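You operate a simulated robot arm through the tools that you are given. There is no shell and no other tool. Be economical: measure what you need, move in short steps, check, and stop when the job is done.

The job below is to be done with a simulated two-armed robot. You get a single attempt, and the scene is never put back.

## Task
Buff the buffing machine's satin bowl bright with the blue wax bar.
Fine: swap it for the bar in the holder, which goes into the wax rack; shut the blue hood, wax the cloth wheel, and stop and switch off at the end.

It is judged by the outcome, as a careful person would: the job done as asked, and still so three seconds after it is handed in. It fails if anything else is knocked over, pushed out of place, dropped, spilled or broken. Flat cloth is picked up by pressing the open fingertips on it (5 to 10 N) and closing them slowly along it; thin cloth reads only 2 to 8 mm in the jaws.

## Robot
Two 7-joint arms with two-finger parallel grippers on one trunk, on a base that drives. Base frame: it is fixed to the floor where the robot stands at the start and does not move with it; the origin is under the middle of the robot, x ahead of it, y to its left, z up. Readings come in mm, rad, newtons and seconds.
The left shoulder is at the start at [47, 182, 1192], the right one opposite. With the tool pointing down near the work surface each hand reaches from about 100 to 340 mm from the robot's upright axis, wherever it stands, measured 20 degrees to its own side. Places, roughly: beader start button [300, -1400, 900]; beader stop button [300, -1500, 900]; beader switch [300, -1400, 700]; blue hood [800, -400, 900]; buffer start button [300, -500, 900]; buffer stop button [300, -600, 900]; buffer switch [300, -500, 600]; buffing machine [600, -400, 500]; clamp arm [700, -1400, 1000]; medium bowl [750, -1750, 750]; pocket of the wax holder [700, -200, 900]; rinse drain lever [300, 500, 600]; rinse tap lever [300, 500, 800]; roll lever [500, -1100, 900]; slots of the wax rack [500, -700, 900]; soap pump [400, 0, 1000]. Payload 3.91 kg a hand.
The tool frame of a hand sits at the grasp point between the pads (the TCP): z along the fingers, y along the line on which they close. The tips reach 30 mm beyond it. The gripper opens to 110 mm. The fingers are 20 mm wide and 10 mm thick; the gripper's body (48 by 112 mm) begins 55 mm behind the TCP.
Orientation is that of the tool frame in the base frame, as [roll, pitch, yaw] about the fixed x, y, z axes, in that order (R = Rz(yaw) Ry(pitch) Rx(roll)). With the fingers straight down and closing along the base's y, the tool's x points along the base's -x, its y along +y and its z along -z.

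## Interface
- The arms move only by the tool apply_moves. It takes "left_increments", "right_increments" or both (then of equal length, played together; a hand with none holds still); each is a list of rows, each a list of 7 numbers: the turn, a rotation vector about the tool's x, y, z in units of 45 degrees (1.0 is 45 degrees), then the shift along the tool's x, y, z in units of 500 mm (1.0 is 500 mm), then the closure in counts, from 0 (fully open) to 255 (shut). In form: [[wx, wy, wz, dx, dy, dz, gripper], ...]. A call has 1 to 12 rows; each row is the pose to reach, as a shift and turn from the pose commanded when the call began, along the tool's axes at that moment. A call with a number of a shift or a turn outside -1 to 1 is refused whole. Rows are played at 5 a second. More than 50 mm and 0.15 rad between two rows, or a gripper value outside its range, and nothing of the call is played. A pose out of reach is approached as far as the arm can. The call stops where the force on the tool passes 90 N (or 10 N more than at its start, if that is more) or the arm is blocked; 0.2 s more then pass. The fingers move at their own pace (about 72 mm/s each) and stop on an object; they squeeze with about 34 N. The grip force told is the motor's: it shows also when the fingers shut on nothing. Time passes only in rows, and 0.2 s behind the last, so rows that repeat a pose let the fingers close. The reply holds the time, the measured pose of the TCP, the force on the tool along the base axes, the opening and the grip force, in the units named above and with some noise, with the torque about the TCP (base axes, N m) and any sound that the robot's microphone picked up, and new pictures: "pictures" is both (left out), scene, wrist or none (wrist: the cameras of the hands that moved).
- Cameras (640 x 400 px; columns grow to the right, rows downward): "scene" is now at [174.2, -24.5, 1411.3]; the picture's right is [-0.27, -0.96, 0.00], its down [-0.33, 0.09, -0.94] and it looks along [0.91, -0.25, -0.34] (base axes); focal length 214 px, centre (320, 200). "left" rides on the left gripper at [73, -17, -103] in its tool frame; the picture's right is [0.23, 0.97, 0.00], its down [-0.76, 0.18, -0.62] and it looks along [-0.61, 0.14, 0.78] (tool axes); focal length 222 px, centre (320, 200). "right" rides on the right gripper at [73, 17, -103] in its tool frame; the picture's right is [-0.23, 0.97, 0.00], its down [-0.76, -0.18, -0.62] and it looks along [-0.61, -0.14, 0.78] (tool axes); focal length 222 px, centre (320, 200).
- slide_trunk(by): slides the trunk up (or, below 0, down) by that many mm; the arms and the scene camera ride with it, the base frame stays. It gives what a move gives, with no picture.
- steer(legs): drives the robot by 1 to 6 legs, each [ahead, left, turn to the left] in mm, mm and rad, along the robot's own axes; the way and the turn of a leg run together, so that a leg with both is an arc; at most 1500 mm and 3.142 rad a leg. The arms and the cameras ride along, it lands a little off, and it stops where it bumps. It gives what a move gives, and a new picture of the scene camera.
- turn_head(pan, tilt): turns the head with the scene camera to pan (to the left, within 1.396 rad either way) and tilt (down, from -0.506 to 1.204), counted from straight ahead of the robot. It gives what a move gives, and a new picture of the scene camera.
- locate(camera, pixels): for up to 12 pixels [column, row] of the newest picture of that camera ("zoom" is the newest enlarged one), the place [x, y, z] in the base frame of the surface seen there, good to about 3 mm. No time passes.
- zoom(camera, box): a new picture of the part [left, top, right, bottom] of that camera's present view, enlarged. No time passes.
- sign_off(): hands the job in; it is judged then, once.

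Keep the steps short. Do not move on a guess: measure, check each grasp and each placing, and mend mistakes. In all there are 80 turns and 260 pictures (those below and enlarged ones count). Leave the grippers open and the arms clear of the work at the hand-in unless told otherwise, and finish with a single line.

The tools are called after ">>>" by a JSON object that holds its "name" and its "arguments". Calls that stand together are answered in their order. apply_moves: Moves the arms, as the interface text tells. Its arguments: {"type":"object","properties":{"left_increments":{"type":"array","items":{"type":"array","items":{"type":"number"}}},"right_increments":{"type":"array","items":{"type":"array","items":{"type":"number"}}},"pictures":{"type":"string","enum":["both","scene","wrist","none"]}},"required":[]} The other tools are called the same way: slide_trunk (by) slides the trunk up or down; steer (legs) drives the base; turn_head (pan, tilt) turns the head that bears the scene camera; locate (camera, pixels) gives the place of the surface under pixels of a picture; zoom (camera, box) takes an enlarged picture of a part of a camera's view; sign_off () hands the job in.

At the start:

```text
time_s: 0.0
left_tool_pos: [298.3, -30.9, 1368.5]
left_ee_rot: [3.141, 0.001, 3.141]
left_force: [0.2, 0.7, 0.3]
left_torque: [0.0, 0.02, -0.01]
left_grip_width: 110.0
left_gripper_force: 0.1
right_tool_pos: [238.0, -361.1, 1315.3]
right_ee_rot: [-3.141, -0.001, -3.141]
right_force: [-0.3, 0.1, 0.1]
right_torque: [0.02, 0.01, -0.01]
right_grip_width: 109.7
right_gripper_force: 0.1
trunk travel left (down, up): [-450.0, 64.0]
robot x, y, heading: [1.4, 0.6, 0.002]
head pan, tilt: [-0.269, 0.344]
```

scene: 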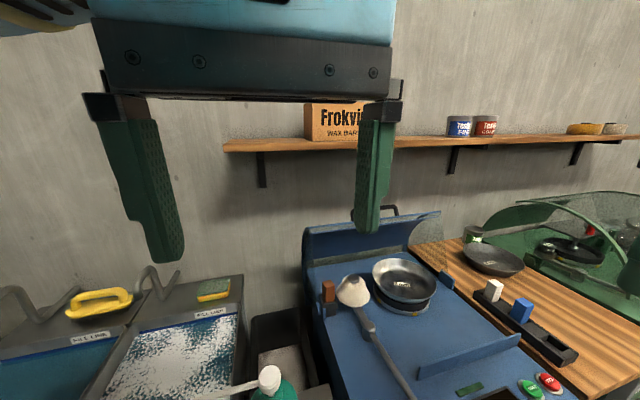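
right: 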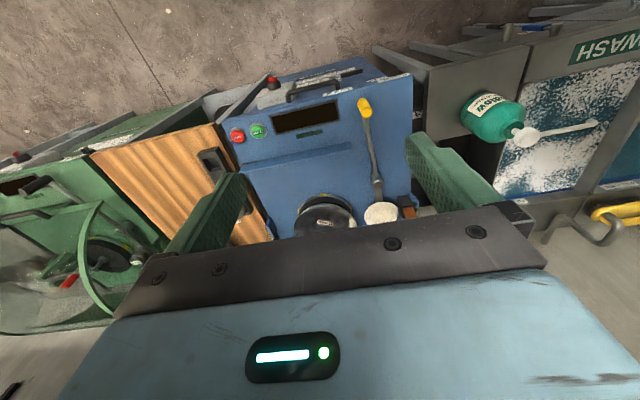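
left: 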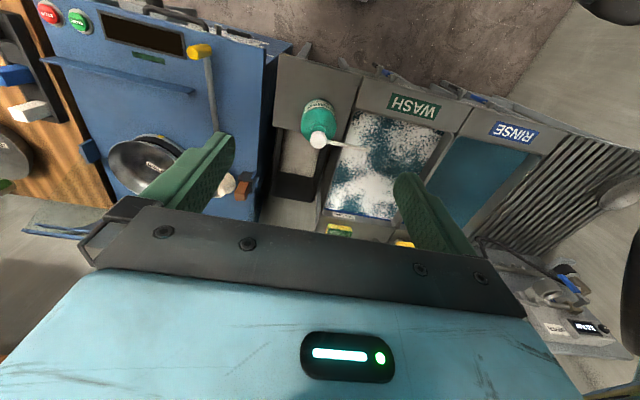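

I see the blue buffing machine with a bowl on its chuck and a cloth wheel on a long handle. A brown bar sits in the holder, and the rack on the wood bench holds a white bar and a blue bar. I'll zoom in on these first.

>>> {"name": "zoom", "arguments": {"camera": "scene", "box": [290, 200, 610, 400]}}

>>> {"name": "zoom", "arguments": {"camera": "right", "box": [180, 50, 440, 250]}}

>>> {"name": "locate", "arguments": {"camera": "scene", "pixels": [[328, 285], [328, 300], [352, 290], [404, 280], [493, 290], [521, 308], [531, 387], [549, 380], [390, 212], [370, 335], [555, 350], [482, 282]]}}

```text
2.00 times, centred on (450, 300) of scene
```

zoom: 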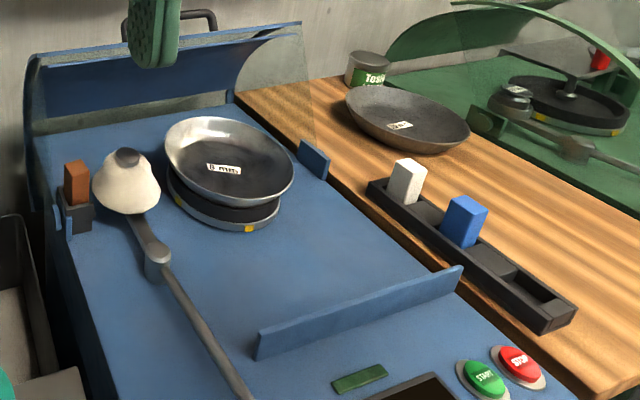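

```text
2.00 times, centred on (310, 150) of right
```

zoom: 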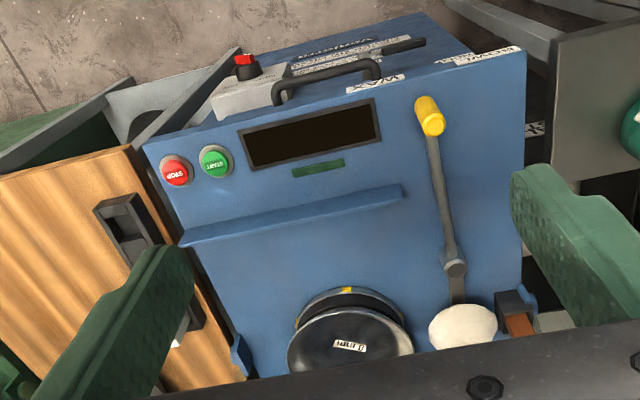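

```text
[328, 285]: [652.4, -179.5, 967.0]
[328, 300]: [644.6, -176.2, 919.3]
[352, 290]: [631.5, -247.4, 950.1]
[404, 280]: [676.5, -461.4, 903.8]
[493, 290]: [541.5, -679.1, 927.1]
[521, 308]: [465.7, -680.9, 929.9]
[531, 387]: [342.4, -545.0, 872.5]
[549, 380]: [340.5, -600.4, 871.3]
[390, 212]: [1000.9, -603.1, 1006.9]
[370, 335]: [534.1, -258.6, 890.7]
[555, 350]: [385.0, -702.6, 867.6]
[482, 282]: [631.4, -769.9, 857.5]
```

The front has labels and a switch, so I'll tilt the head down and to the right to read them.

>>> {"name": "turn_head", "arguments": {"pan": -0.9, "tilt": 0.75}}

>>> {"name": "zoom", "arguments": {"camera": "right", "box": [200, 50, 420, 190]}}

```text
time_s: 1.0
left_tool_pos: [298.6, -32.7, 1366.1]
left_ee_rot: [3.139, -0.005, -3.14]
left_force: [0.2, -0.1, -0.1]
left_torque: [0.0, -0.03, 0.04]
left_grip_width: 110.1
left_gripper_force: 0.0
right_tool_pos: [237.3, -361.1, 1315.1]
right_ee_rot: [-3.14, -0.001, -3.14]
right_force: [-0.7, 0.5, 0.4]
right_torque: [0.02, 0.03, 0.01]
right_grip_width: 109.8
right_gripper_force: 0.0
trunk travel left (down, up): [-450.0, 64.0]
robot x, y, heading: [-1.3, 1.9, 0.001]
head pan, tilt: [-0.901, 0.75]
```

scene: 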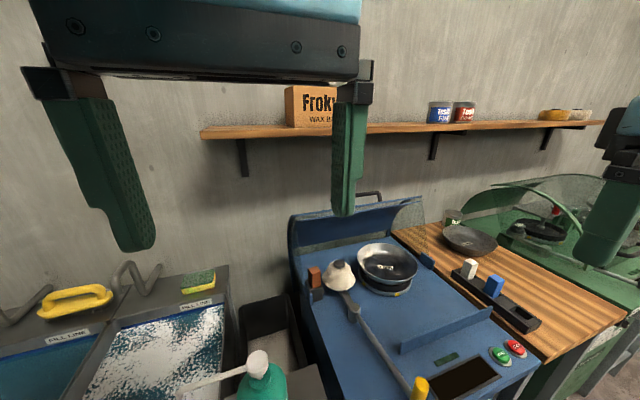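

```text
2.86 times, centred on (310, 120) of right
```

zoom: 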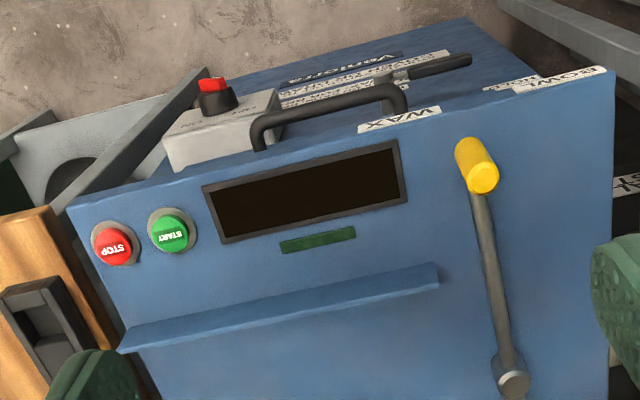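

I can't read the front panel from here. I'll back up and move right so I face the machine squarely.

>>> {"name": "steer", "arguments": {"legs": [[-600, 0, 0], [0, -450, 0]]}}

>>> {"name": "turn_head", "arguments": {"pan": 0, "tilt": 0.6}}

```text
time_s: 8.5
left_tool_pos: [-295.9, -483.1, 1366.1]
left_ee_rot: [3.14, -0.005, -3.135]
left_force: [0.1, -0.5, 0.2]
left_torque: [0.01, -0.03, 0.0]
left_grip_width: 110.0
left_gripper_force: 0.0
right_tool_pos: [-356.4, -813.5, 1315.7]
right_ee_rot: [-3.141, -0.002, -3.135]
right_force: [-0.4, -0.3, -0.1]
right_torque: [-0.01, 0.01, 0.02]
right_grip_width: 110.1
right_gripper_force: 0.0
trunk travel left (down, up): [-450.0, 64.0]
robot x, y, heading: [-599.0, -454.8, 0.005]
head pan, tilt: [-0.901, 0.75]
```

scene: 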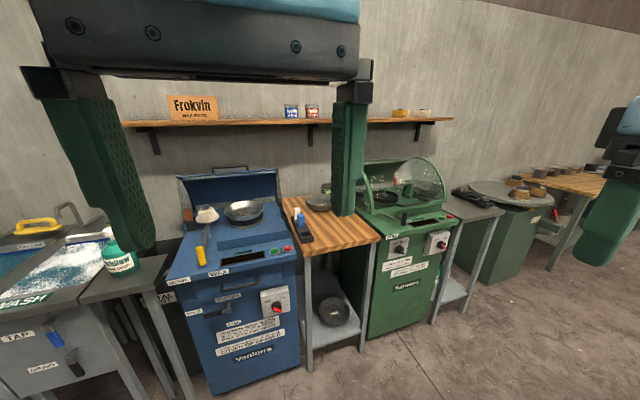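

```text
time_s: 9.7
left_tool_pos: [-289.7, -480.5, 1365.1]
left_ee_rot: [3.14, -0.009, -3.121]
left_force: [77.4, 33.6, -22.0]
left_torque: [-3.47, 6.73, -2.0]
left_grip_width: 110.0
left_gripper_force: 0.1
right_tool_pos: [-356.5, -812.8, 1315.3]
right_ee_rot: [3.141, -0.002, -3.135]
right_force: [-0.6, -0.3, -0.1]
right_torque: [0.0, 0.0, 0.0]
right_grip_width: 110.1
right_gripper_force: 0.1
trunk travel left (down, up): [-450.0, 64.0]
robot x, y, heading: [-598.3, -452.0, 0.007]
head pan, tilt: [0.0, 0.6]
```

scene: 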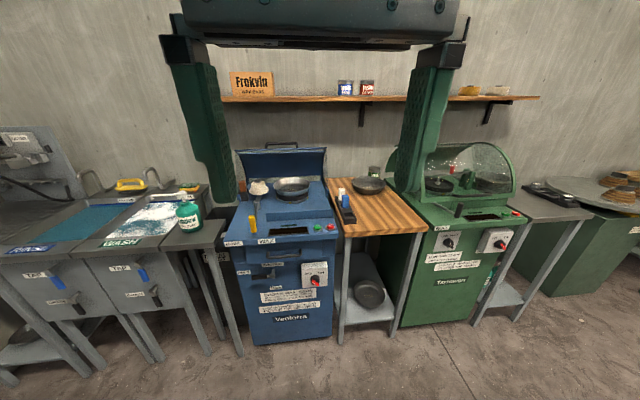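

The left arm reads 77 N, so the head is probably touching it. I'll move the left hand out to the left and look closely at the labels.

>>> {"name": "apply_moves", "arguments": {"left_increments": [[0, 0, 0, -0.08, 0, 0, 0], [0, 0, 0, -0.08, 0.08, 0, 0], [0, 0, 0, -0.08, 0.16, 0, 0], [0, 0, 0, -0.08, 0.24, 0, 0], [0, 0, 0, -0.08, 0.32, 0, 0], [0, 0, 0, -0.08, 0.4, 0, 0], [0, 0, 0, -0.08, 0.4, 0, 0]], "pictures": "scene"}}

>>> {"name": "zoom", "arguments": {"camera": "scene", "box": [220, 140, 360, 240]}}

>>> {"name": "zoom", "arguments": {"camera": "scene", "box": [220, 210, 360, 340]}}

>>> {"name": "locate", "arguments": {"camera": "zoom", "pixels": [[320, 100]]}}

```text
time_s: 11.3
left_tool_pos: [-258.5, -283.7, 1366.6]
left_ee_rot: [3.139, -0.004, -3.136]
left_force: [-0.1, -0.9, 0.1]
left_torque: [0.01, 0.02, 0.0]
left_grip_width: 110.2
left_gripper_force: 0.0
right_tool_pos: [-354.9, -814.4, 1315.5]
right_ee_rot: [-3.141, 0.001, -3.137]
right_force: [0.1, -0.3, 0.3]
right_torque: [0.01, -0.01, 0.0]
right_grip_width: 109.7
right_gripper_force: 0.1
trunk travel left (down, up): [-450.0, 64.0]
robot x, y, heading: [-592.8, -455.5, -0.0]
head pan, tilt: [0.0, 0.6]
```

scene: 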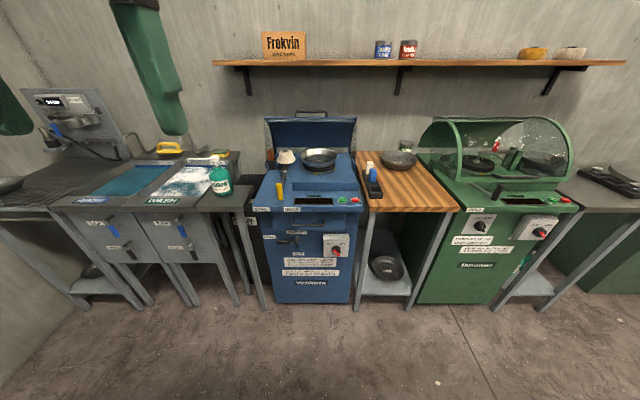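

```text
4.00 times, centred on (290, 190) of scene
```

zoom: 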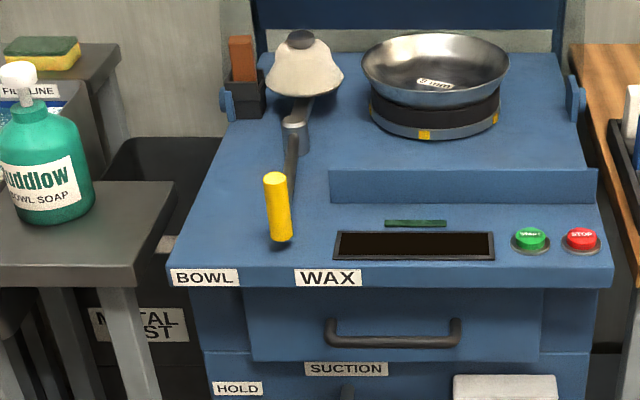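

```text
3.08 times, centred on (290, 275) of scene
```

zoom: 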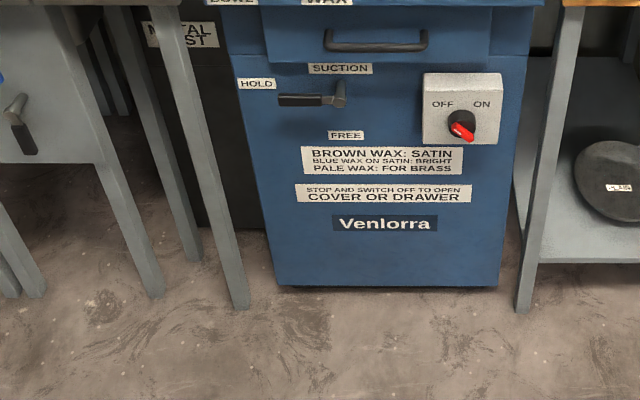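

```text
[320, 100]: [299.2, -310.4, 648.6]
```

Labels: the handle has BOWL and WAX, and the suction lever has HOLD and FREE. The rotary switch has OFF and ON. "Stop and switch off to open cover or drawer." I'll zoom closer to read their states.

>>> {"name": "zoom", "arguments": {"camera": "scene", "box": [260, 225, 360, 290]}}

>>> {"name": "zoom", "arguments": {"camera": "scene", "box": [250, 100, 410, 200]}}

>>> {"name": "locate", "arguments": {"camera": "zoom", "pixels": [[124, 246], [85, 233], [148, 215], [280, 222], [370, 398], [418, 395], [250, 52], [458, 262], [478, 270], [490, 325], [100, 310], [430, 160]]}}

```text
6.15 times, centred on (310, 258) of scene
```

zoom: 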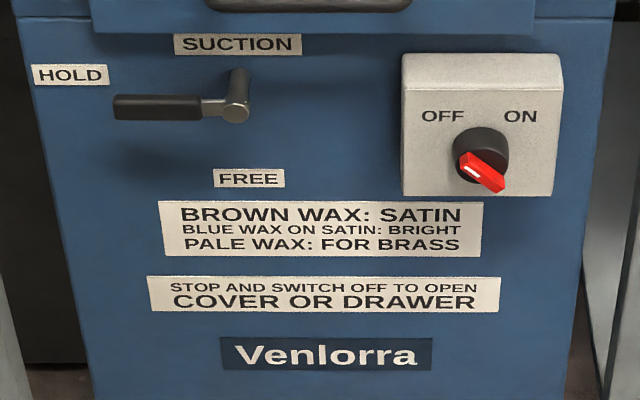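

```text
4.00 times, centred on (330, 150) of scene
```

zoom: 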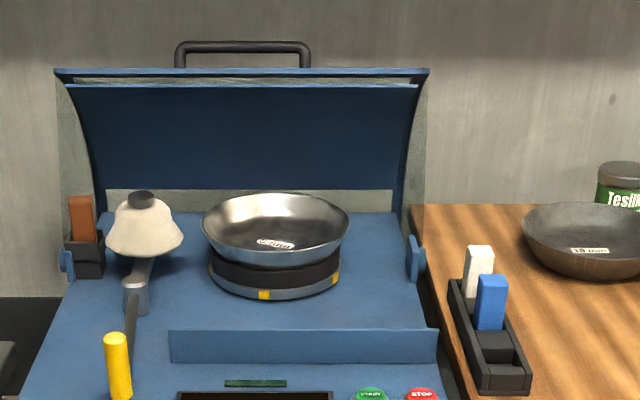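

```text
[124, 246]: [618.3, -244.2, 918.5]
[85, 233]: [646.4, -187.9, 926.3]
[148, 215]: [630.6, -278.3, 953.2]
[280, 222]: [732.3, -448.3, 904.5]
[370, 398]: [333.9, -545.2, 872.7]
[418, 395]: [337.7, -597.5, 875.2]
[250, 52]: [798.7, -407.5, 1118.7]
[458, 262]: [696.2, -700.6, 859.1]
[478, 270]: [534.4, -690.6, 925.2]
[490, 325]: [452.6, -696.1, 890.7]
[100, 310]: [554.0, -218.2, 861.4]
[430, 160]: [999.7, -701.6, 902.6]
```

The switch's white mark is toward OFF, and suction is on HOLD. I'll drive up close in front of the machine and get detailed views. The arms are high, well above the hood.

>>> {"name": "steer", "arguments": {"legs": [[550, 100, 0]]}}

>>> {"name": "turn_head", "arguments": {"pan": 0.1, "tilt": 0.7}}

```text
time_s: 14.5
left_tool_pos: [285.9, -187.7, 1365.9]
left_ee_rot: [3.14, -0.005, 3.135]
left_force: [-0.3, 0.6, -0.7]
left_torque: [-0.01, 0.0, 0.0]
left_grip_width: 110.4
left_gripper_force: 0.0
right_tool_pos: [182.9, -716.0, 1314.4]
right_ee_rot: [3.141, -0.001, 3.135]
right_force: [0.2, -0.5, 0.1]
right_torque: [-0.01, -0.01, -0.01]
right_grip_width: 110.2
right_gripper_force: 0.0
trunk travel left (down, up): [-450.0, 64.0]
robot x, y, heading: [-50.5, -354.0, -0.005]
head pan, tilt: [0.0, 0.6]
```

scene: 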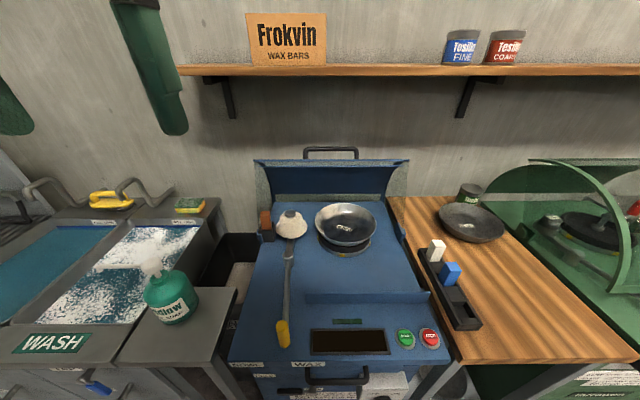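

```text
time_s: 15.1
left_tool_pos: [285.8, -188.1, 1367.1]
left_ee_rot: [3.138, -0.005, 3.137]
left_force: [-0.2, 0.2, -0.6]
left_torque: [-0.02, -0.02, 0.03]
left_grip_width: 110.0
left_gripper_force: 0.1
right_tool_pos: [183.2, -715.8, 1315.1]
right_ee_rot: [-3.141, 0.0, 3.134]
right_force: [-0.2, 0.7, -0.5]
right_torque: [0.0, 0.05, 0.0]
right_grip_width: 110.3
right_gripper_force: 0.0
trunk travel left (down, up): [-450.0, 64.0]
robot x, y, heading: [-52.1, -352.8, -0.01]
head pan, tilt: [0.099, 0.7]
```

scene: 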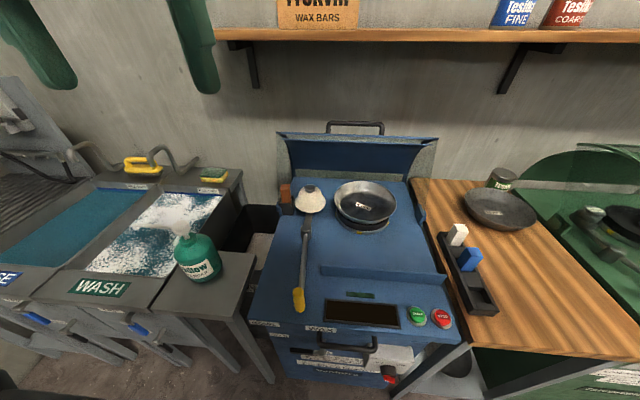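

>>> {"name": "zoom", "arguments": {"camera": "scene", "box": [270, 110, 430, 240]}}

>>> {"name": "locate", "arguments": {"camera": "zoom", "pixels": [[68, 298], [68, 325], [68, 358], [165, 305], [218, 330], [150, 430], [225, 60], [440, 60], [330, 60], [60, 110], [600, 395], [600, 415]]}}

>>> {"name": "zoom", "arguments": {"camera": "scene", "box": [420, 210, 520, 330]}}

>>> {"name": "locate", "arguments": {"camera": "scene", "pixels": [[299, 296], [297, 312], [305, 232], [418, 315], [442, 318], [440, 237], [455, 228], [466, 253], [475, 292], [490, 308], [486, 284], [390, 372]]}}

```text
3.08 times, centred on (350, 175) of scene
```

zoom: 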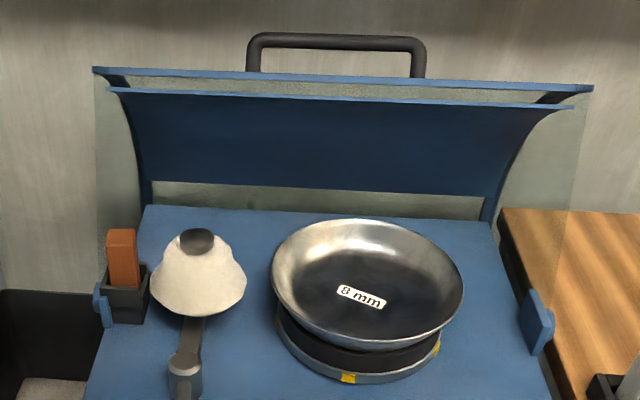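

```text
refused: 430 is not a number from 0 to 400
```

```text
3.33 times, centred on (470, 270) of scene
```

zoom: 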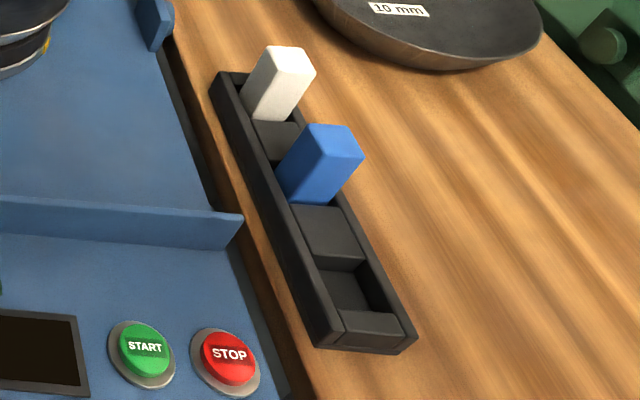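

```text
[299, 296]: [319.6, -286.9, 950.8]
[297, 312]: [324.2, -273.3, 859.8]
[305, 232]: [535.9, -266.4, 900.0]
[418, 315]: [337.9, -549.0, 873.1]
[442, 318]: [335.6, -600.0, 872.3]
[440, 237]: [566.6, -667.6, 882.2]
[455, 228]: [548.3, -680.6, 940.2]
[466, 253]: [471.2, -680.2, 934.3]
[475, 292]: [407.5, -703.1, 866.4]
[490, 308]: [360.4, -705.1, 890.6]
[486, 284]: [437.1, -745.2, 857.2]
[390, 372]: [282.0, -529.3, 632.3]
```

>>> {"name": "locate", "arguments": {"camera": "zoom", "pixels": [[268, 60], [313, 75], [312, 132], [360, 155], [328, 170], [262, 135], [270, 150], [325, 240], [345, 295], [370, 325], [320, 270], [375, 300]]}}

>>> {"name": "zoom", "arguments": {"camera": "scene", "box": [270, 160, 350, 240]}}

>>> {"name": "locate", "arguments": {"camera": "zoom", "pixels": [[80, 128], [88, 170], [75, 200], [120, 210], [40, 240], [195, 140], [270, 200], [200, 235], [160, 160], [210, 330]]}}

>>> {"name": "zoom", "arguments": {"camera": "left", "box": [0, 0, 320, 200]}}

```text
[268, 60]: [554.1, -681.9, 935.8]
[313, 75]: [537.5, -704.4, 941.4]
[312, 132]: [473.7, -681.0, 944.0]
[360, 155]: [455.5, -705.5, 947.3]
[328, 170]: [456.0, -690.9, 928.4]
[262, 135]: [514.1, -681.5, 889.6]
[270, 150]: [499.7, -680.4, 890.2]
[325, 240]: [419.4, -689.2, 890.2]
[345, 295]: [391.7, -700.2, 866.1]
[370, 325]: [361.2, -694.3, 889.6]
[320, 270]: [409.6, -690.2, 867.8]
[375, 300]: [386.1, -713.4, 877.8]
```

```text
5.00 times, centred on (310, 200) of scene
```

zoom: 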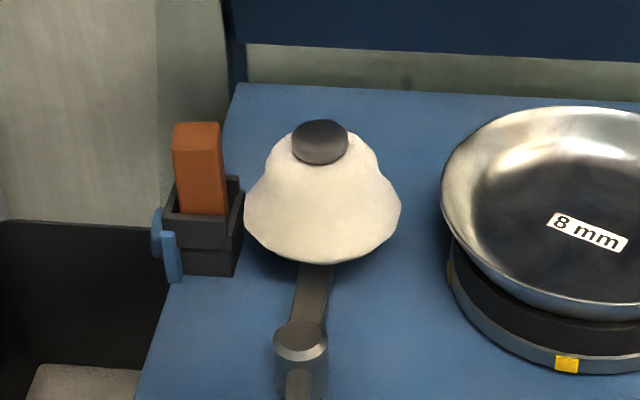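

```text
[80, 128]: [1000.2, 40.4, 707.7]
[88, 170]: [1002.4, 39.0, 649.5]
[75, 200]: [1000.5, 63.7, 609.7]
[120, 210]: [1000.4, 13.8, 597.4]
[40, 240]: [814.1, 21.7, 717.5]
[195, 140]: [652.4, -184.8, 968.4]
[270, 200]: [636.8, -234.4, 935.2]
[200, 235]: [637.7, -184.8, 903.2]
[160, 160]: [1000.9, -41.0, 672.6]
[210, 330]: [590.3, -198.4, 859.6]
```

```text
2.00 times, centred on (160, 100) of left
```

zoom: 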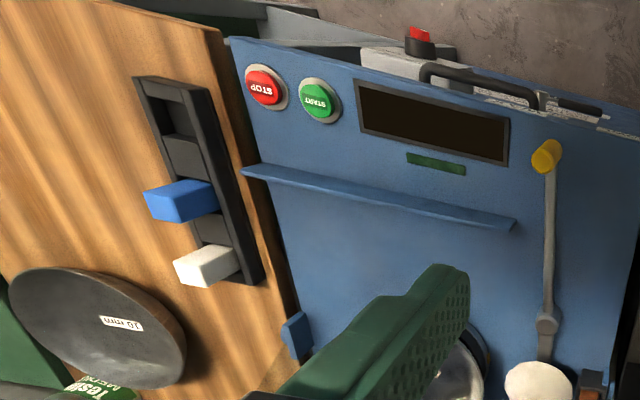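

The rack has slots at x≈541 (white), 462 (blue) and 392 (empty). I'll move a little closer and then test how far the left hand reaches with the tool pitched forward, staying above everything.

>>> {"name": "steer", "arguments": {"legs": [[60, 0, 0]]}}

>>> {"name": "apply_moves", "arguments": {"left_increments": [[0, -0.125, 0, -0.06, 0.0, 0.05, 120], [0, -0.25, 0, -0.12, 0.0, 0.1, 120], [0, -0.375, 0, -0.18, 0.0, 0.15, 120], [0, -0.5, 0, -0.24, 0.0, 0.2, 120], [0, -0.625, 0, -0.3, 0.0, 0.25, 120], [0, -0.75, 0, -0.36, 0.0, 0.3, 120], [0, -0.875, 0, -0.42, 0.0, 0.35, 120], [0, -1, 0, -0.48, 0.0, 0.4, 120], [0, -1, 0, -0.48, 0.0, 0.46, 120]]}}

```text
time_s: 16.1
left_tool_pos: [345.2, -188.7, 1367.6]
left_ee_rot: [3.14, -0.003, 3.134]
left_force: [-0.7, 0.1, -0.2]
left_torque: [0.01, 0.03, 0.0]
left_grip_width: 110.0
left_gripper_force: 0.0
right_tool_pos: [241.5, -716.7, 1315.6]
right_ee_rot: [-3.141, 0.002, 3.136]
right_force: [-0.3, -0.8, -0.3]
right_torque: [0.0, 0.01, 0.0]
right_grip_width: 109.8
right_gripper_force: 0.1
trunk travel left (down, up): [-450.0, 64.0]
robot x, y, heading: [5.2, -354.2, -0.008]
head pan, tilt: [0.099, 0.7]
```

scene: 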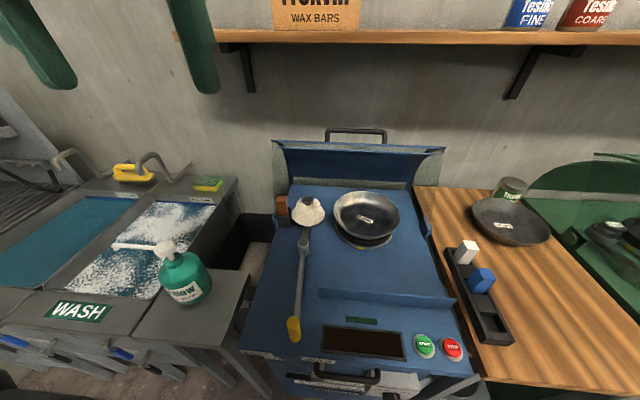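

```text
time_s: 18.1
left_tool_pos: [582.0, -187.2, 1135.0]
left_ee_rot: [3.139, 0.784, 3.137]
left_force: [0.0, -0.4, 0.7]
left_torque: [0.05, 0.0, 0.01]
left_grip_width: 58.3
left_gripper_force: 0.0
right_tool_pos: [241.8, -715.8, 1315.0]
right_ee_rot: [-3.141, 0.001, 3.138]
right_force: [0.1, -0.5, -0.3]
right_torque: [0.01, 0.03, -0.01]
right_grip_width: 110.0
right_gripper_force: 0.0
trunk travel left (down, up): [-450.0, 64.0]
robot x, y, heading: [8.3, -351.3, -0.004]
head pan, tilt: [0.099, 0.7]
```

scene: 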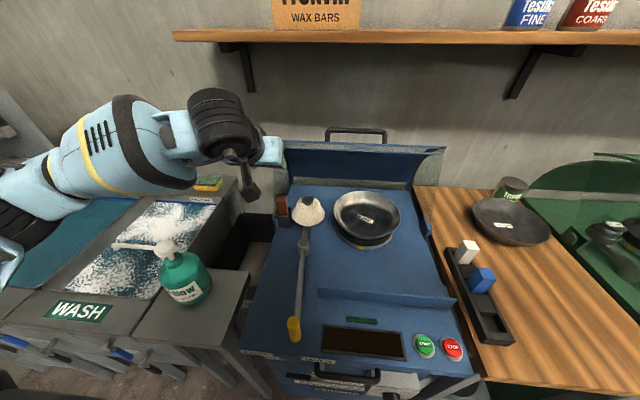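
left: 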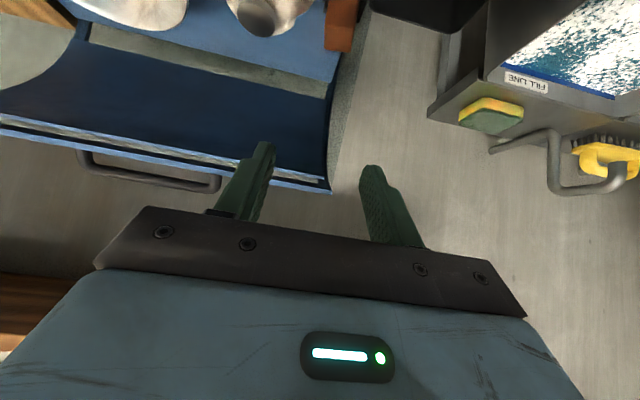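

It reached with ease. I'll reduce the pitch to about 20° above the bar to get a wrist view and test a near-vertical tool.

>>> {"name": "apply_moves", "arguments": {"left_increments": [[0, 0.14, 0, -0.026, 0, 0.015, 120], [0, 0.28, 0, -0.052, 0, 0.03, 120], [0, 0.42, 0, -0.078, 0, 0.045, 120], [0, 0.556, 0, -0.103, 0, 0.061, 120], [0, 0.556, 0, -0.103, 0, 0.061, 120]]}}

>>> {"name": "zoom", "arguments": {"camera": "left", "box": [200, 0, 400, 125]}}

```text
time_s: 19.3
left_tool_pos: [640.9, -186.8, 1149.3]
left_ee_rot: [3.139, 0.344, 3.136]
left_force: [-0.4, -0.1, 0.9]
left_torque: [-0.02, 0.0, 0.01]
left_grip_width: 58.2
left_gripper_force: 0.1
right_tool_pos: [241.9, -717.3, 1314.5]
right_ee_rot: [3.141, 0.002, 3.136]
right_force: [-0.3, -0.3, 0.4]
right_torque: [-0.04, 0.0, 0.04]
right_grip_width: 110.2
right_gripper_force: 0.1
trunk travel left (down, up): [-450.0, 64.0]
robot x, y, heading: [5.7, -357.0, -0.005]
head pan, tilt: [0.099, 0.7]
```

scene: 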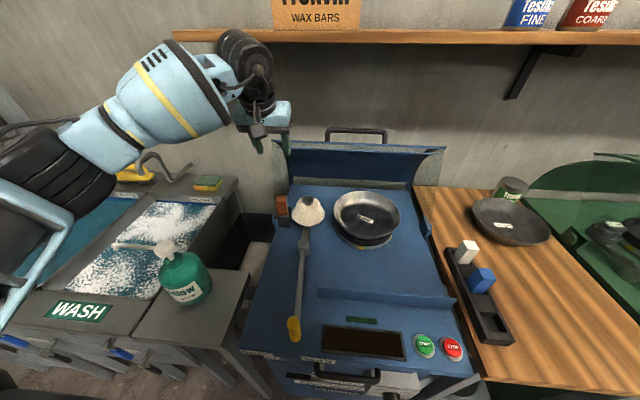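
left: 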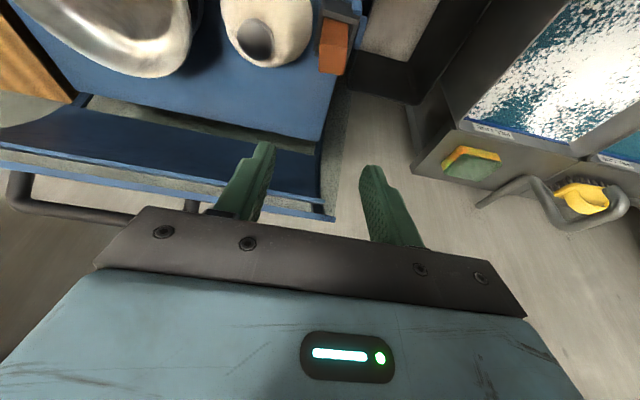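

```text
3.20 times, centred on (300, 62) of left
```

zoom: 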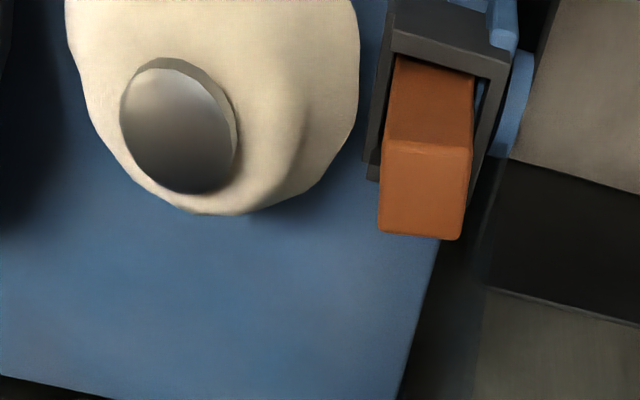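

>>> {"name": "locate", "arguments": {"camera": "zoom", "pixels": [[384, 145], [470, 148], [381, 230], [458, 236], [424, 190], [355, 100], [300, 180], [180, 120], [400, 60], [470, 70], [375, 170], [490, 50]]}}

>>> {"name": "locate", "arguments": {"camera": "left", "pixels": [[335, 35], [290, 60], [275, 90], [190, 205], [120, 220], [20, 180], [20, 200], [310, 205], [130, 80]]}}

```text
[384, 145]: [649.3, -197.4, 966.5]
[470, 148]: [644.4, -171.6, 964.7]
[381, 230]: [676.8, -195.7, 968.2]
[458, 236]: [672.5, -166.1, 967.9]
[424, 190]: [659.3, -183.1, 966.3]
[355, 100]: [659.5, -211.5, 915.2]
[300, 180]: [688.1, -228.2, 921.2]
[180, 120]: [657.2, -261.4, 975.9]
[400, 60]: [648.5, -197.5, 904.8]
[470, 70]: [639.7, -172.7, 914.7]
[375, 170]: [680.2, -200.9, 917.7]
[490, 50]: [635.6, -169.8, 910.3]
```

```text
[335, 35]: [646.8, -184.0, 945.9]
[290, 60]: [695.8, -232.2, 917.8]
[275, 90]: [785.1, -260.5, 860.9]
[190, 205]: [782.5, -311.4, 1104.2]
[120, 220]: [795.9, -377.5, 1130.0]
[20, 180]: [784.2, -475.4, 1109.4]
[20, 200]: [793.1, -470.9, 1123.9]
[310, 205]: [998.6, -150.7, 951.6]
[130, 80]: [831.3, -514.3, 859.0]
```

The brown bar's top is centred at about (660, -183, 967), 30 mm square and yawed about 8°. The wheel's edge at y≈-211 leaves little room on that side, so I'll grip front and back. First I'll bring the tool vertical, then yaw it 45°.

>>> {"name": "apply_moves", "arguments": {"left_increments": [[0, 0.146, 0, 0.004, 0.003, 0.048, 120], [0, 0.292, 0, 0.008, 0.005, 0.096, 120], [0, 0.438, 0, 0.013, 0.008, 0.144, 120], [0, 0.438, 0, 0.013, 0.008, 0.144, 120]], "pictures": "none"}}

>>> {"name": "apply_moves", "arguments": {"left_increments": [[0, 0, 0.18, 0, 0, 0, 110], [0, 0, 0.36, 0, 0, 0, 110], [0, 0, 0.54, 0, 0, 0, 110], [0, 0, 0.72, 0, 0, 0, 110], [0, 0, 0.9, 0, 0, 0, 110], [0, 0, 0.9, 0, 0, 0, 110]], "pictures": "none"}}

>>> {"name": "apply_moves", "arguments": {"left_increments": [[0, 0, 0.18, 0, 0, 0, 110], [0, 0, 0.36, 0, 0, 0, 110], [0, 0, 0.54, 0, 0, 0, 110], [0, 0, 0.72, 0, 0, 0, 110], [0, 0, 0.9, 0, 0, 0, 110], [0, 0, 0.9, 0, 0, 0, 110]]}}

```text
time_s: 20.3
left_tool_pos: [661.0, -184.1, 1080.3]
left_ee_rot: [3.139, 0.0, 3.137]
left_force: [0.2, 0.2, -0.5]
left_torque: [-0.02, -0.02, 0.01]
left_grip_width: 58.3
left_gripper_force: 0.1
right_tool_pos: [241.8, -716.6, 1315.8]
right_ee_rot: [-3.141, 0.001, 3.138]
right_force: [0.2, 0.2, -0.1]
right_torque: [0.0, 0.0, 0.01]
right_grip_width: 109.9
right_gripper_force: 0.0
trunk travel left (down, up): [-450.0, 64.0]
robot x, y, heading: [6.0, -353.1, -0.005]
head pan, tilt: [0.099, 0.7]
```

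```text
time_s: 21.7
left_tool_pos: [602.3, -133.4, 1049.6]
left_ee_rot: [3.13, 0.003, 2.563]
left_force: [-0.3, -1.4, 0.1]
left_torque: [0.09, 0.01, 0.03]
left_grip_width: 62.8
left_gripper_force: 0.0
left hand out of reach, approached as far as the arm can: row 4, 5, 6
right_tool_pos: [239.7, -717.6, 1314.3]
right_ee_rot: [3.14, 0.001, 3.137]
right_force: [0.3, -0.3, 0.1]
right_torque: [0.04, -0.03, 0.04]
right_grip_width: 110.0
right_gripper_force: 0.1
trunk travel left (down, up): [-450.0, 64.0]
robot x, y, heading: [6.1, -354.3, -0.007]
head pan, tilt: [0.099, 0.7]
```

```text
time_s: 23.1
left_tool_pos: [518.8, -143.2, 1055.3]
left_ee_rot: [2.929, 0.084, 2.148]
left_force: [-1.1, 0.0, -0.3]
left_torque: [-0.01, 0.03, 0.03]
left_grip_width: 62.6
left_gripper_force: 0.1
left hand out of reach, approached as far as the arm can: row 1, 2, 3, 4, 5, 6
right_tool_pos: [242.1, -715.4, 1315.4]
right_ee_rot: [3.141, -0.001, 3.137]
right_force: [-0.1, -0.1, 0.3]
right_torque: [-0.01, 0.05, 0.0]
right_grip_width: 110.1
right_gripper_force: 0.0
trunk travel left (down, up): [-450.0, 64.0]
robot x, y, heading: [6.6, -356.8, -0.005]
head pan, tilt: [0.099, 0.7]
```

scene: 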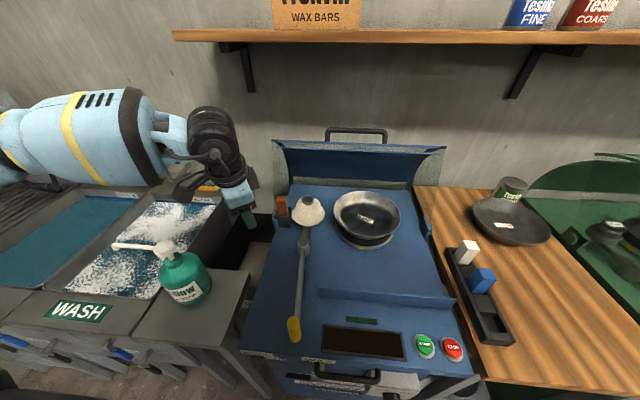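
left: 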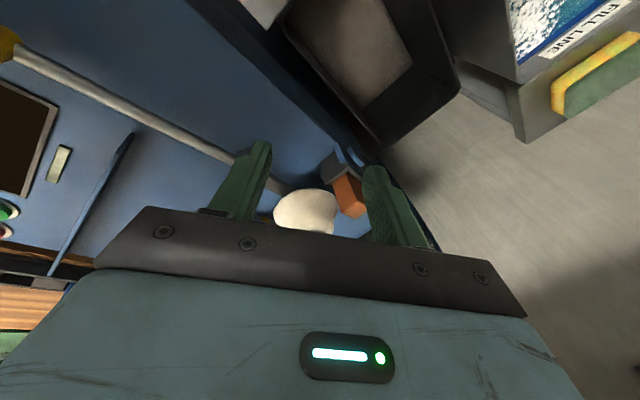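

That yaw direction is out of reach at this distance. At the bar's upper part (z≥932) the wheel is narrower, with its edge at about y -223. A side grip high on the bar will therefore clear it with a narrow opening. I'll turn back.

>>> {"name": "apply_moves", "arguments": {"left_increments": [[0, 0, -0.18, 0, 0, -0.02, 150], [0, 0, -0.36, 0, 0, -0.04, 150], [0, 0, -0.54, 0, 0, -0.04, 150], [0, 0, -0.72, 0, 0, -0.04, 150], [0, 0, -0.9, 0, 0, -0.04, 150], [0, 0, -0.9, 0, 0, -0.04, 150]], "pictures": "none"}}

```text
time_s: 24.5
left_tool_pos: [515.5, -143.4, 1075.6]
left_ee_rot: [3.034, 0.202, 2.855]
left_force: [-0.1, -0.1, 0.2]
left_torque: [0.0, -0.02, 0.01]
left_grip_width: 45.6
left_gripper_force: 0.0
right_tool_pos: [242.6, -717.5, 1314.9]
right_ee_rot: [3.14, 0.001, 3.136]
right_force: [-0.7, -1.1, -0.1]
right_torque: [0.0, 0.02, 0.0]
right_grip_width: 109.9
right_gripper_force: 0.0
trunk travel left (down, up): [-450.0, 64.0]
robot x, y, heading: [10.8, -355.4, -0.006]
head pan, tilt: [0.099, 0.7]
```

The commanded pose follows the reached pose. Next I go back over the bar with yaw +8° and a small pitch, stopping at z≈1040.

>>> {"name": "apply_moves", "arguments": {"left_increments": [[0.011, 0.039, -0.14, -0.07, -0.001, 0.033, 152], [0.022, 0.078, -0.28, -0.139, -0.002, 0.065, 152], [0.034, 0.117, -0.42, -0.209, -0.003, 0.098, 152], [0.045, 0.156, -0.56, -0.278, -0.004, 0.13, 152], [0.045, 0.156, -0.56, -0.278, -0.004, 0.13, 152]], "pictures": "wrist"}}

>>> {"name": "zoom", "arguments": {"camera": "left", "box": [200, 50, 440, 200]}}

```text
time_s: 25.7
left_tool_pos: [659.5, -182.1, 1039.3]
left_ee_rot: [3.14, 0.102, -2.977]
left_force: [0.0, -0.1, 0.1]
left_torque: [0.02, -0.03, 0.0]
left_grip_width: 44.3
left_gripper_force: 0.2
right_tool_pos: [241.3, -716.6, 1315.9]
right_ee_rot: [3.14, 0.001, 3.136]
right_force: [-0.6, 0.5, -0.1]
right_torque: [-0.01, -0.03, -0.05]
right_grip_width: 110.0
right_gripper_force: 0.1
trunk travel left (down, up): [-450.0, 64.0]
robot x, y, heading: [6.2, -351.4, -0.005]
head pan, tilt: [0.099, 0.7]
```

left: 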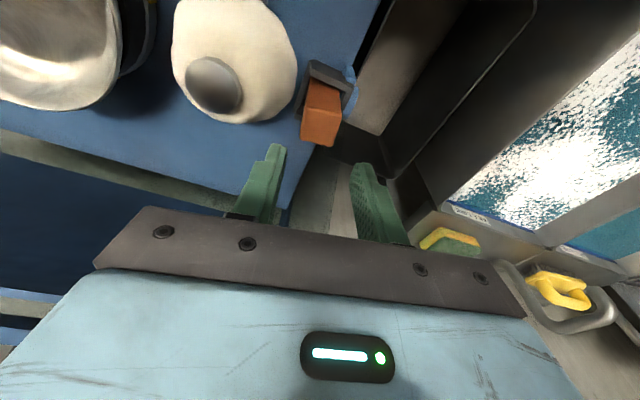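

```text
2.67 times, centred on (320, 125) of left
```

zoom: 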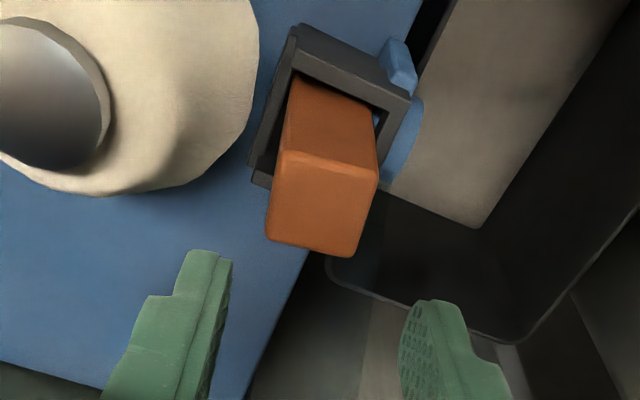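

>>> {"name": "locate", "arguments": {"camera": "zoom", "pixels": [[284, 155], [374, 172], [270, 236], [348, 253], [322, 205], [255, 90], [235, 140], [200, 180], [130, 190], [300, 30], [408, 98], [262, 180]]}}

```text
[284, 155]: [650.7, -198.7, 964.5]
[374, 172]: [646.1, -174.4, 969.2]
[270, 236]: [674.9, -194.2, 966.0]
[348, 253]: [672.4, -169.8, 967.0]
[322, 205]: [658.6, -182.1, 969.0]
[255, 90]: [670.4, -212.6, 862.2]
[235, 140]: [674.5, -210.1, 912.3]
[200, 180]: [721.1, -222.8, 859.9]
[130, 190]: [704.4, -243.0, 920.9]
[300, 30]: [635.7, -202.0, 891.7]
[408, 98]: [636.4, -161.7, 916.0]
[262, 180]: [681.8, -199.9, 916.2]
```

The bar's centre is at (661, -184) and the holder box spans x 635–682, y -202 to -162, with its top at 917. I'll lower to z≈964 and close.

>>> {"name": "apply_moves", "arguments": {"left_increments": [[0, 0, 0, 0.005, -0.004, 0.05, 152], [0, 0, 0, 0.011, -0.004, 0.1, 152], [0, 0, 0, 0.016, -0.004, 0.149, 152], [0, 0, 0, 0.016, -0.004, 0.149, 152], [0, 0, 0, 0.016, -0.004, 0.149, 230], [0, 0, 0, 0.016, -0.004, 0.149, 230], [0, 0, 0, 0.016, -0.004, 0.149, 230]]}}

>>> {"name": "zoom", "arguments": {"camera": "scene", "box": [230, 150, 350, 240]}}

```text
time_s: 27.3
left_tool_pos: [660.1, -183.6, 965.1]
left_ee_rot: [3.138, 0.104, -2.981]
left_force: [0.2, -2.3, 0.0]
left_torque: [-0.16, 0.03, -0.03]
left_grip_width: 29.0
left_gripper_force: 33.6
right_tool_pos: [242.5, -717.3, 1315.6]
right_ee_rot: [3.141, 0.001, 3.136]
right_force: [0.2, 0.1, 0.2]
right_torque: [-0.01, 0.01, 0.02]
right_grip_width: 109.7
right_gripper_force: 0.0
trunk travel left (down, up): [-450.0, 64.0]
robot x, y, heading: [5.1, -351.3, -0.01]
head pan, tilt: [0.099, 0.7]
```

scene: 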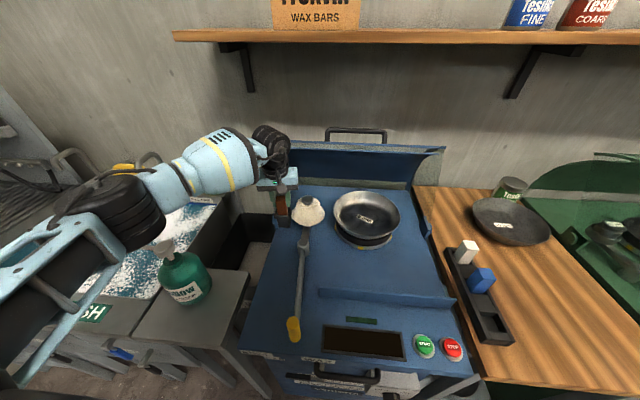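
left: 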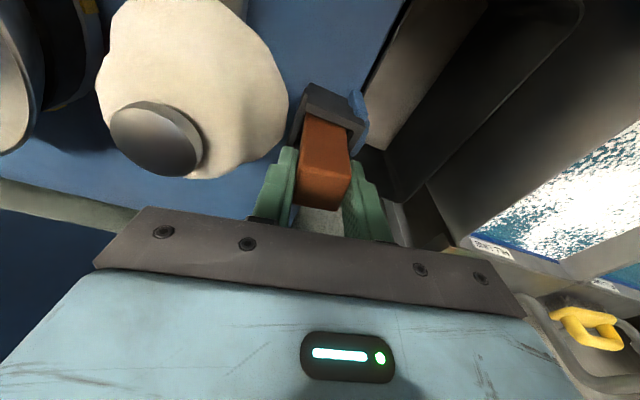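

```text
4.44 times, centred on (290, 195) of scene
```

zoom: 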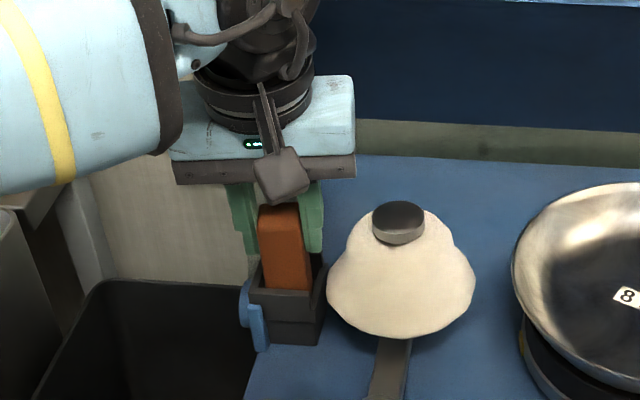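

It's gripped at 29 mm with clearance to the wheel. I'll lift straight up.

>>> {"name": "apply_moves", "arguments": {"left_increments": [[0, 0, 0, -0.005, 0, -0.048, 230], [0, 0, 0, -0.01, 0, -0.096, 230], [0, 0, 0, -0.0175, 0, -0.17, 230], [0, 0, 0, -0.0245, 0, -0.239, 230], [0, 0, 0, -0.0245, 0, -0.239, 230]]}}

>>> {"name": "zoom", "arguments": {"camera": "scene", "box": [230, 110, 350, 240]}}

>>> {"name": "zoom", "arguments": {"camera": "left", "box": [240, 60, 400, 220]}}

```text
time_s: 28.5
left_tool_pos: [658.4, -185.8, 1086.2]
left_ee_rot: [3.138, 0.103, -2.977]
left_force: [-0.2, -0.4, -1.2]
left_torque: [0.0, 0.0, 0.03]
left_grip_width: 29.4
left_gripper_force: 33.7
right_tool_pos: [243.2, -716.8, 1314.9]
right_ee_rot: [-3.14, 0.0, 3.135]
right_force: [-0.1, 0.0, -0.2]
right_torque: [0.0, 0.01, 0.0]
right_grip_width: 109.9
right_gripper_force: 0.1
trunk travel left (down, up): [-450.0, 64.0]
robot x, y, heading: [6.3, -356.3, -0.006]
head pan, tilt: [0.099, 0.7]
```

scene: 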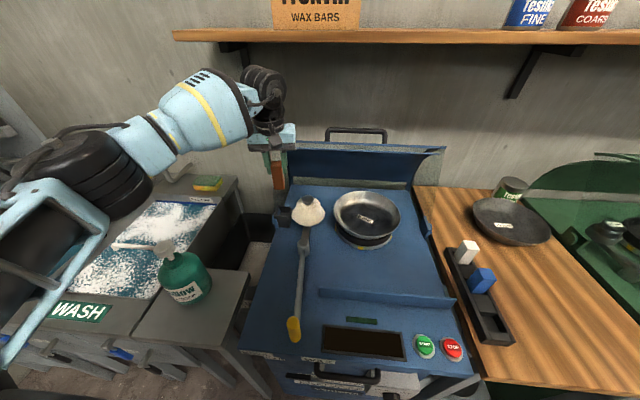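
left: 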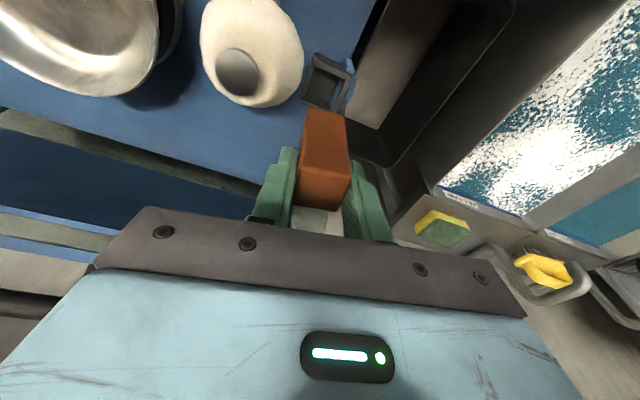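

```text
3.08 times, centred on (290, 175) of scene
```

zoom: 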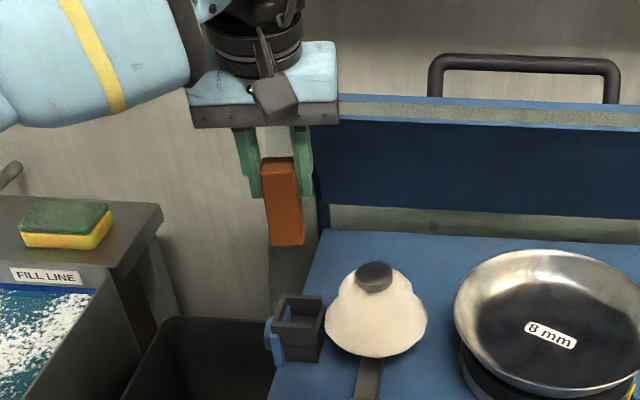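

```text
2.50 times, centred on (320, 140) of left
```

zoom: 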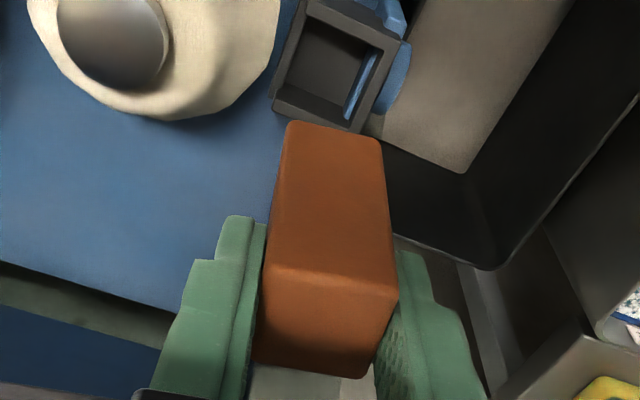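

The bar is out. I'll measure the empty pocket and the bar's lower end.

>>> {"name": "locate", "arguments": {"camera": "zoom", "pixels": [[310, 15], [392, 55], [287, 90], [352, 118], [335, 60], [320, 70], [305, 30], [405, 45], [278, 105], [290, 122], [380, 140]]}}

>>> {"name": "zoom", "arguments": {"camera": "scene", "box": [260, 140, 320, 180]}}

>>> {"name": "locate", "arguments": {"camera": "scene", "pixels": [[282, 164], [283, 187], [284, 189], [281, 177]]}}

```text
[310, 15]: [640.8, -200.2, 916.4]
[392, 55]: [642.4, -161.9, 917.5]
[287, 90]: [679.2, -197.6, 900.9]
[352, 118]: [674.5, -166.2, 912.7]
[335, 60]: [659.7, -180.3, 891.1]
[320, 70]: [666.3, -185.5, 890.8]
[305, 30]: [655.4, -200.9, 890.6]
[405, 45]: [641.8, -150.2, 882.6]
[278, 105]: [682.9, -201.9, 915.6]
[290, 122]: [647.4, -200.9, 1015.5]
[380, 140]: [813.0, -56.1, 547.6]
```

```text
10.00 times, centred on (290, 160) of scene
```

zoom: 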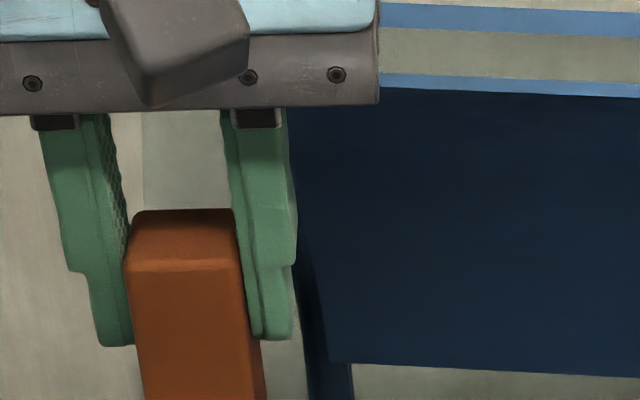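

```text
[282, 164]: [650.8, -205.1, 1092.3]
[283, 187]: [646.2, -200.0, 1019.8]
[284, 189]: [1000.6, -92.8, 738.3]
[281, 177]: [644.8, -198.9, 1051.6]
```

The pocket's centre is (660, -181.5), with its rim at 916 and floor at 891, so the bar is about 76 mm long with its bottom 74 mm below the TCP. I'll retract the hand and square it up, then drive right towards the rack.

>>> {"name": "apply_moves", "arguments": {"left_increments": [[0, 0.02, 0.035, 0.08, 0.0135, -0.01, 230], [0, 0.04, 0.07, 0.16, 0.027, -0.02, 230], [0, 0.065, 0.105, 0.24, 0.04, -0.03, 230], [0, 0.09, 0.14, 0.32, 0.054, -0.04, 230], [0, 0.11, 0.175, 0.4, 0.067, -0.045, 230], [0, 0.13, 0.21, 0.48, 0.08, -0.05, 230], [0, 0.13, 0.21, 0.48, 0.08, -0.05, 230]], "pictures": "none"}}

>>> {"name": "steer", "arguments": {"legs": [[0, -450, 0]]}}

>>> {"name": "turn_head", "arguments": {"pan": 0.2, "tilt": 0.9}}

```text
time_s: 30.1
left_tool_pos: [415.9, -186.0, 1085.5]
left_ee_rot: [3.128, -0.001, 3.141]
left_force: [-0.2, 1.4, -0.9]
left_torque: [0.03, 0.01, 0.02]
left_grip_width: 29.6
left_gripper_force: 34.0
right_tool_pos: [242.4, -716.9, 1313.5]
right_ee_rot: [3.14, 0.0, 3.136]
right_force: [0.5, -0.5, 0.3]
right_torque: [-0.01, 0.02, 0.01]
right_grip_width: 109.8
right_gripper_force: 0.0
trunk travel left (down, up): [-450.0, 64.0]
robot x, y, heading: [6.7, -354.0, -0.01]
head pan, tilt: [0.099, 0.7]
```

```text
time_s: 34.6
left_tool_pos: [413.0, -635.8, 1085.9]
left_ee_rot: [3.128, -0.001, -3.14]
left_force: [-0.4, -0.1, -0.6]
left_torque: [-0.02, 0.01, 0.04]
left_grip_width: 29.5
left_gripper_force: 33.6
right_tool_pos: [241.4, -1167.3, 1313.9]
right_ee_rot: [3.141, 0.003, 3.14]
right_force: [-1.0, -0.6, -0.7]
right_torque: [-0.02, 0.0, 0.0]
right_grip_width: 110.1
right_gripper_force: 0.0
trunk travel left (down, up): [-450.0, 64.0]
robot x, y, heading: [6.6, -808.6, -0.001]
head pan, tilt: [0.099, 0.7]
```

scene: 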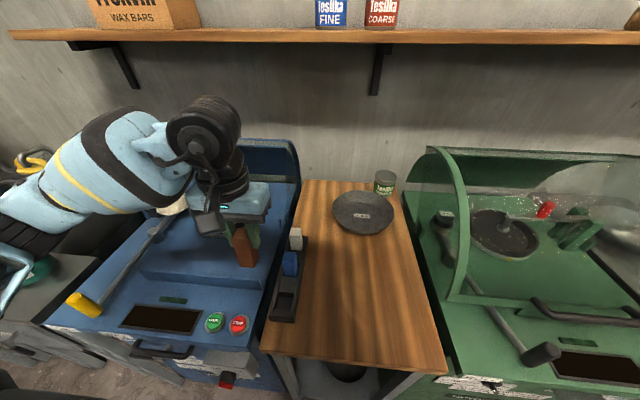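

```text
time_s: 35.3
left_tool_pos: [412.9, -636.0, 1086.4]
left_ee_rot: [3.128, -0.002, -3.139]
left_force: [-0.5, 0.0, -1.5]
left_torque: [0.0, 0.01, -0.02]
left_grip_width: 29.6
left_gripper_force: 33.8
right_tool_pos: [242.4, -1167.9, 1315.6]
right_ee_rot: [-3.141, 0.0, 3.14]
right_force: [-0.1, -0.3, 0.6]
right_torque: [0.01, 0.0, 0.02]
right_grip_width: 110.2
right_gripper_force: 0.0
trunk travel left (down, up): [-450.0, 64.0]
robot x, y, heading: [7.5, -808.8, 0.001]
head pan, tilt: [0.201, 0.901]
```

scene: 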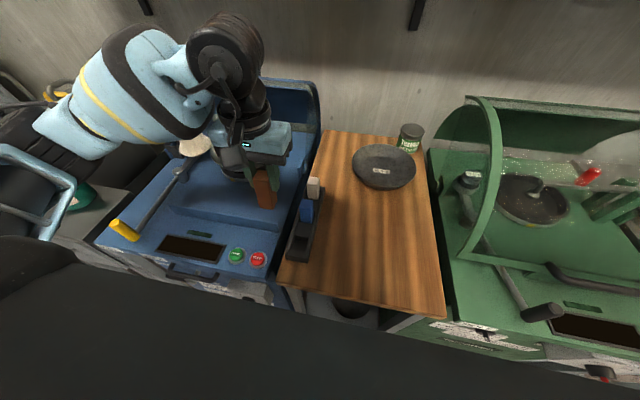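

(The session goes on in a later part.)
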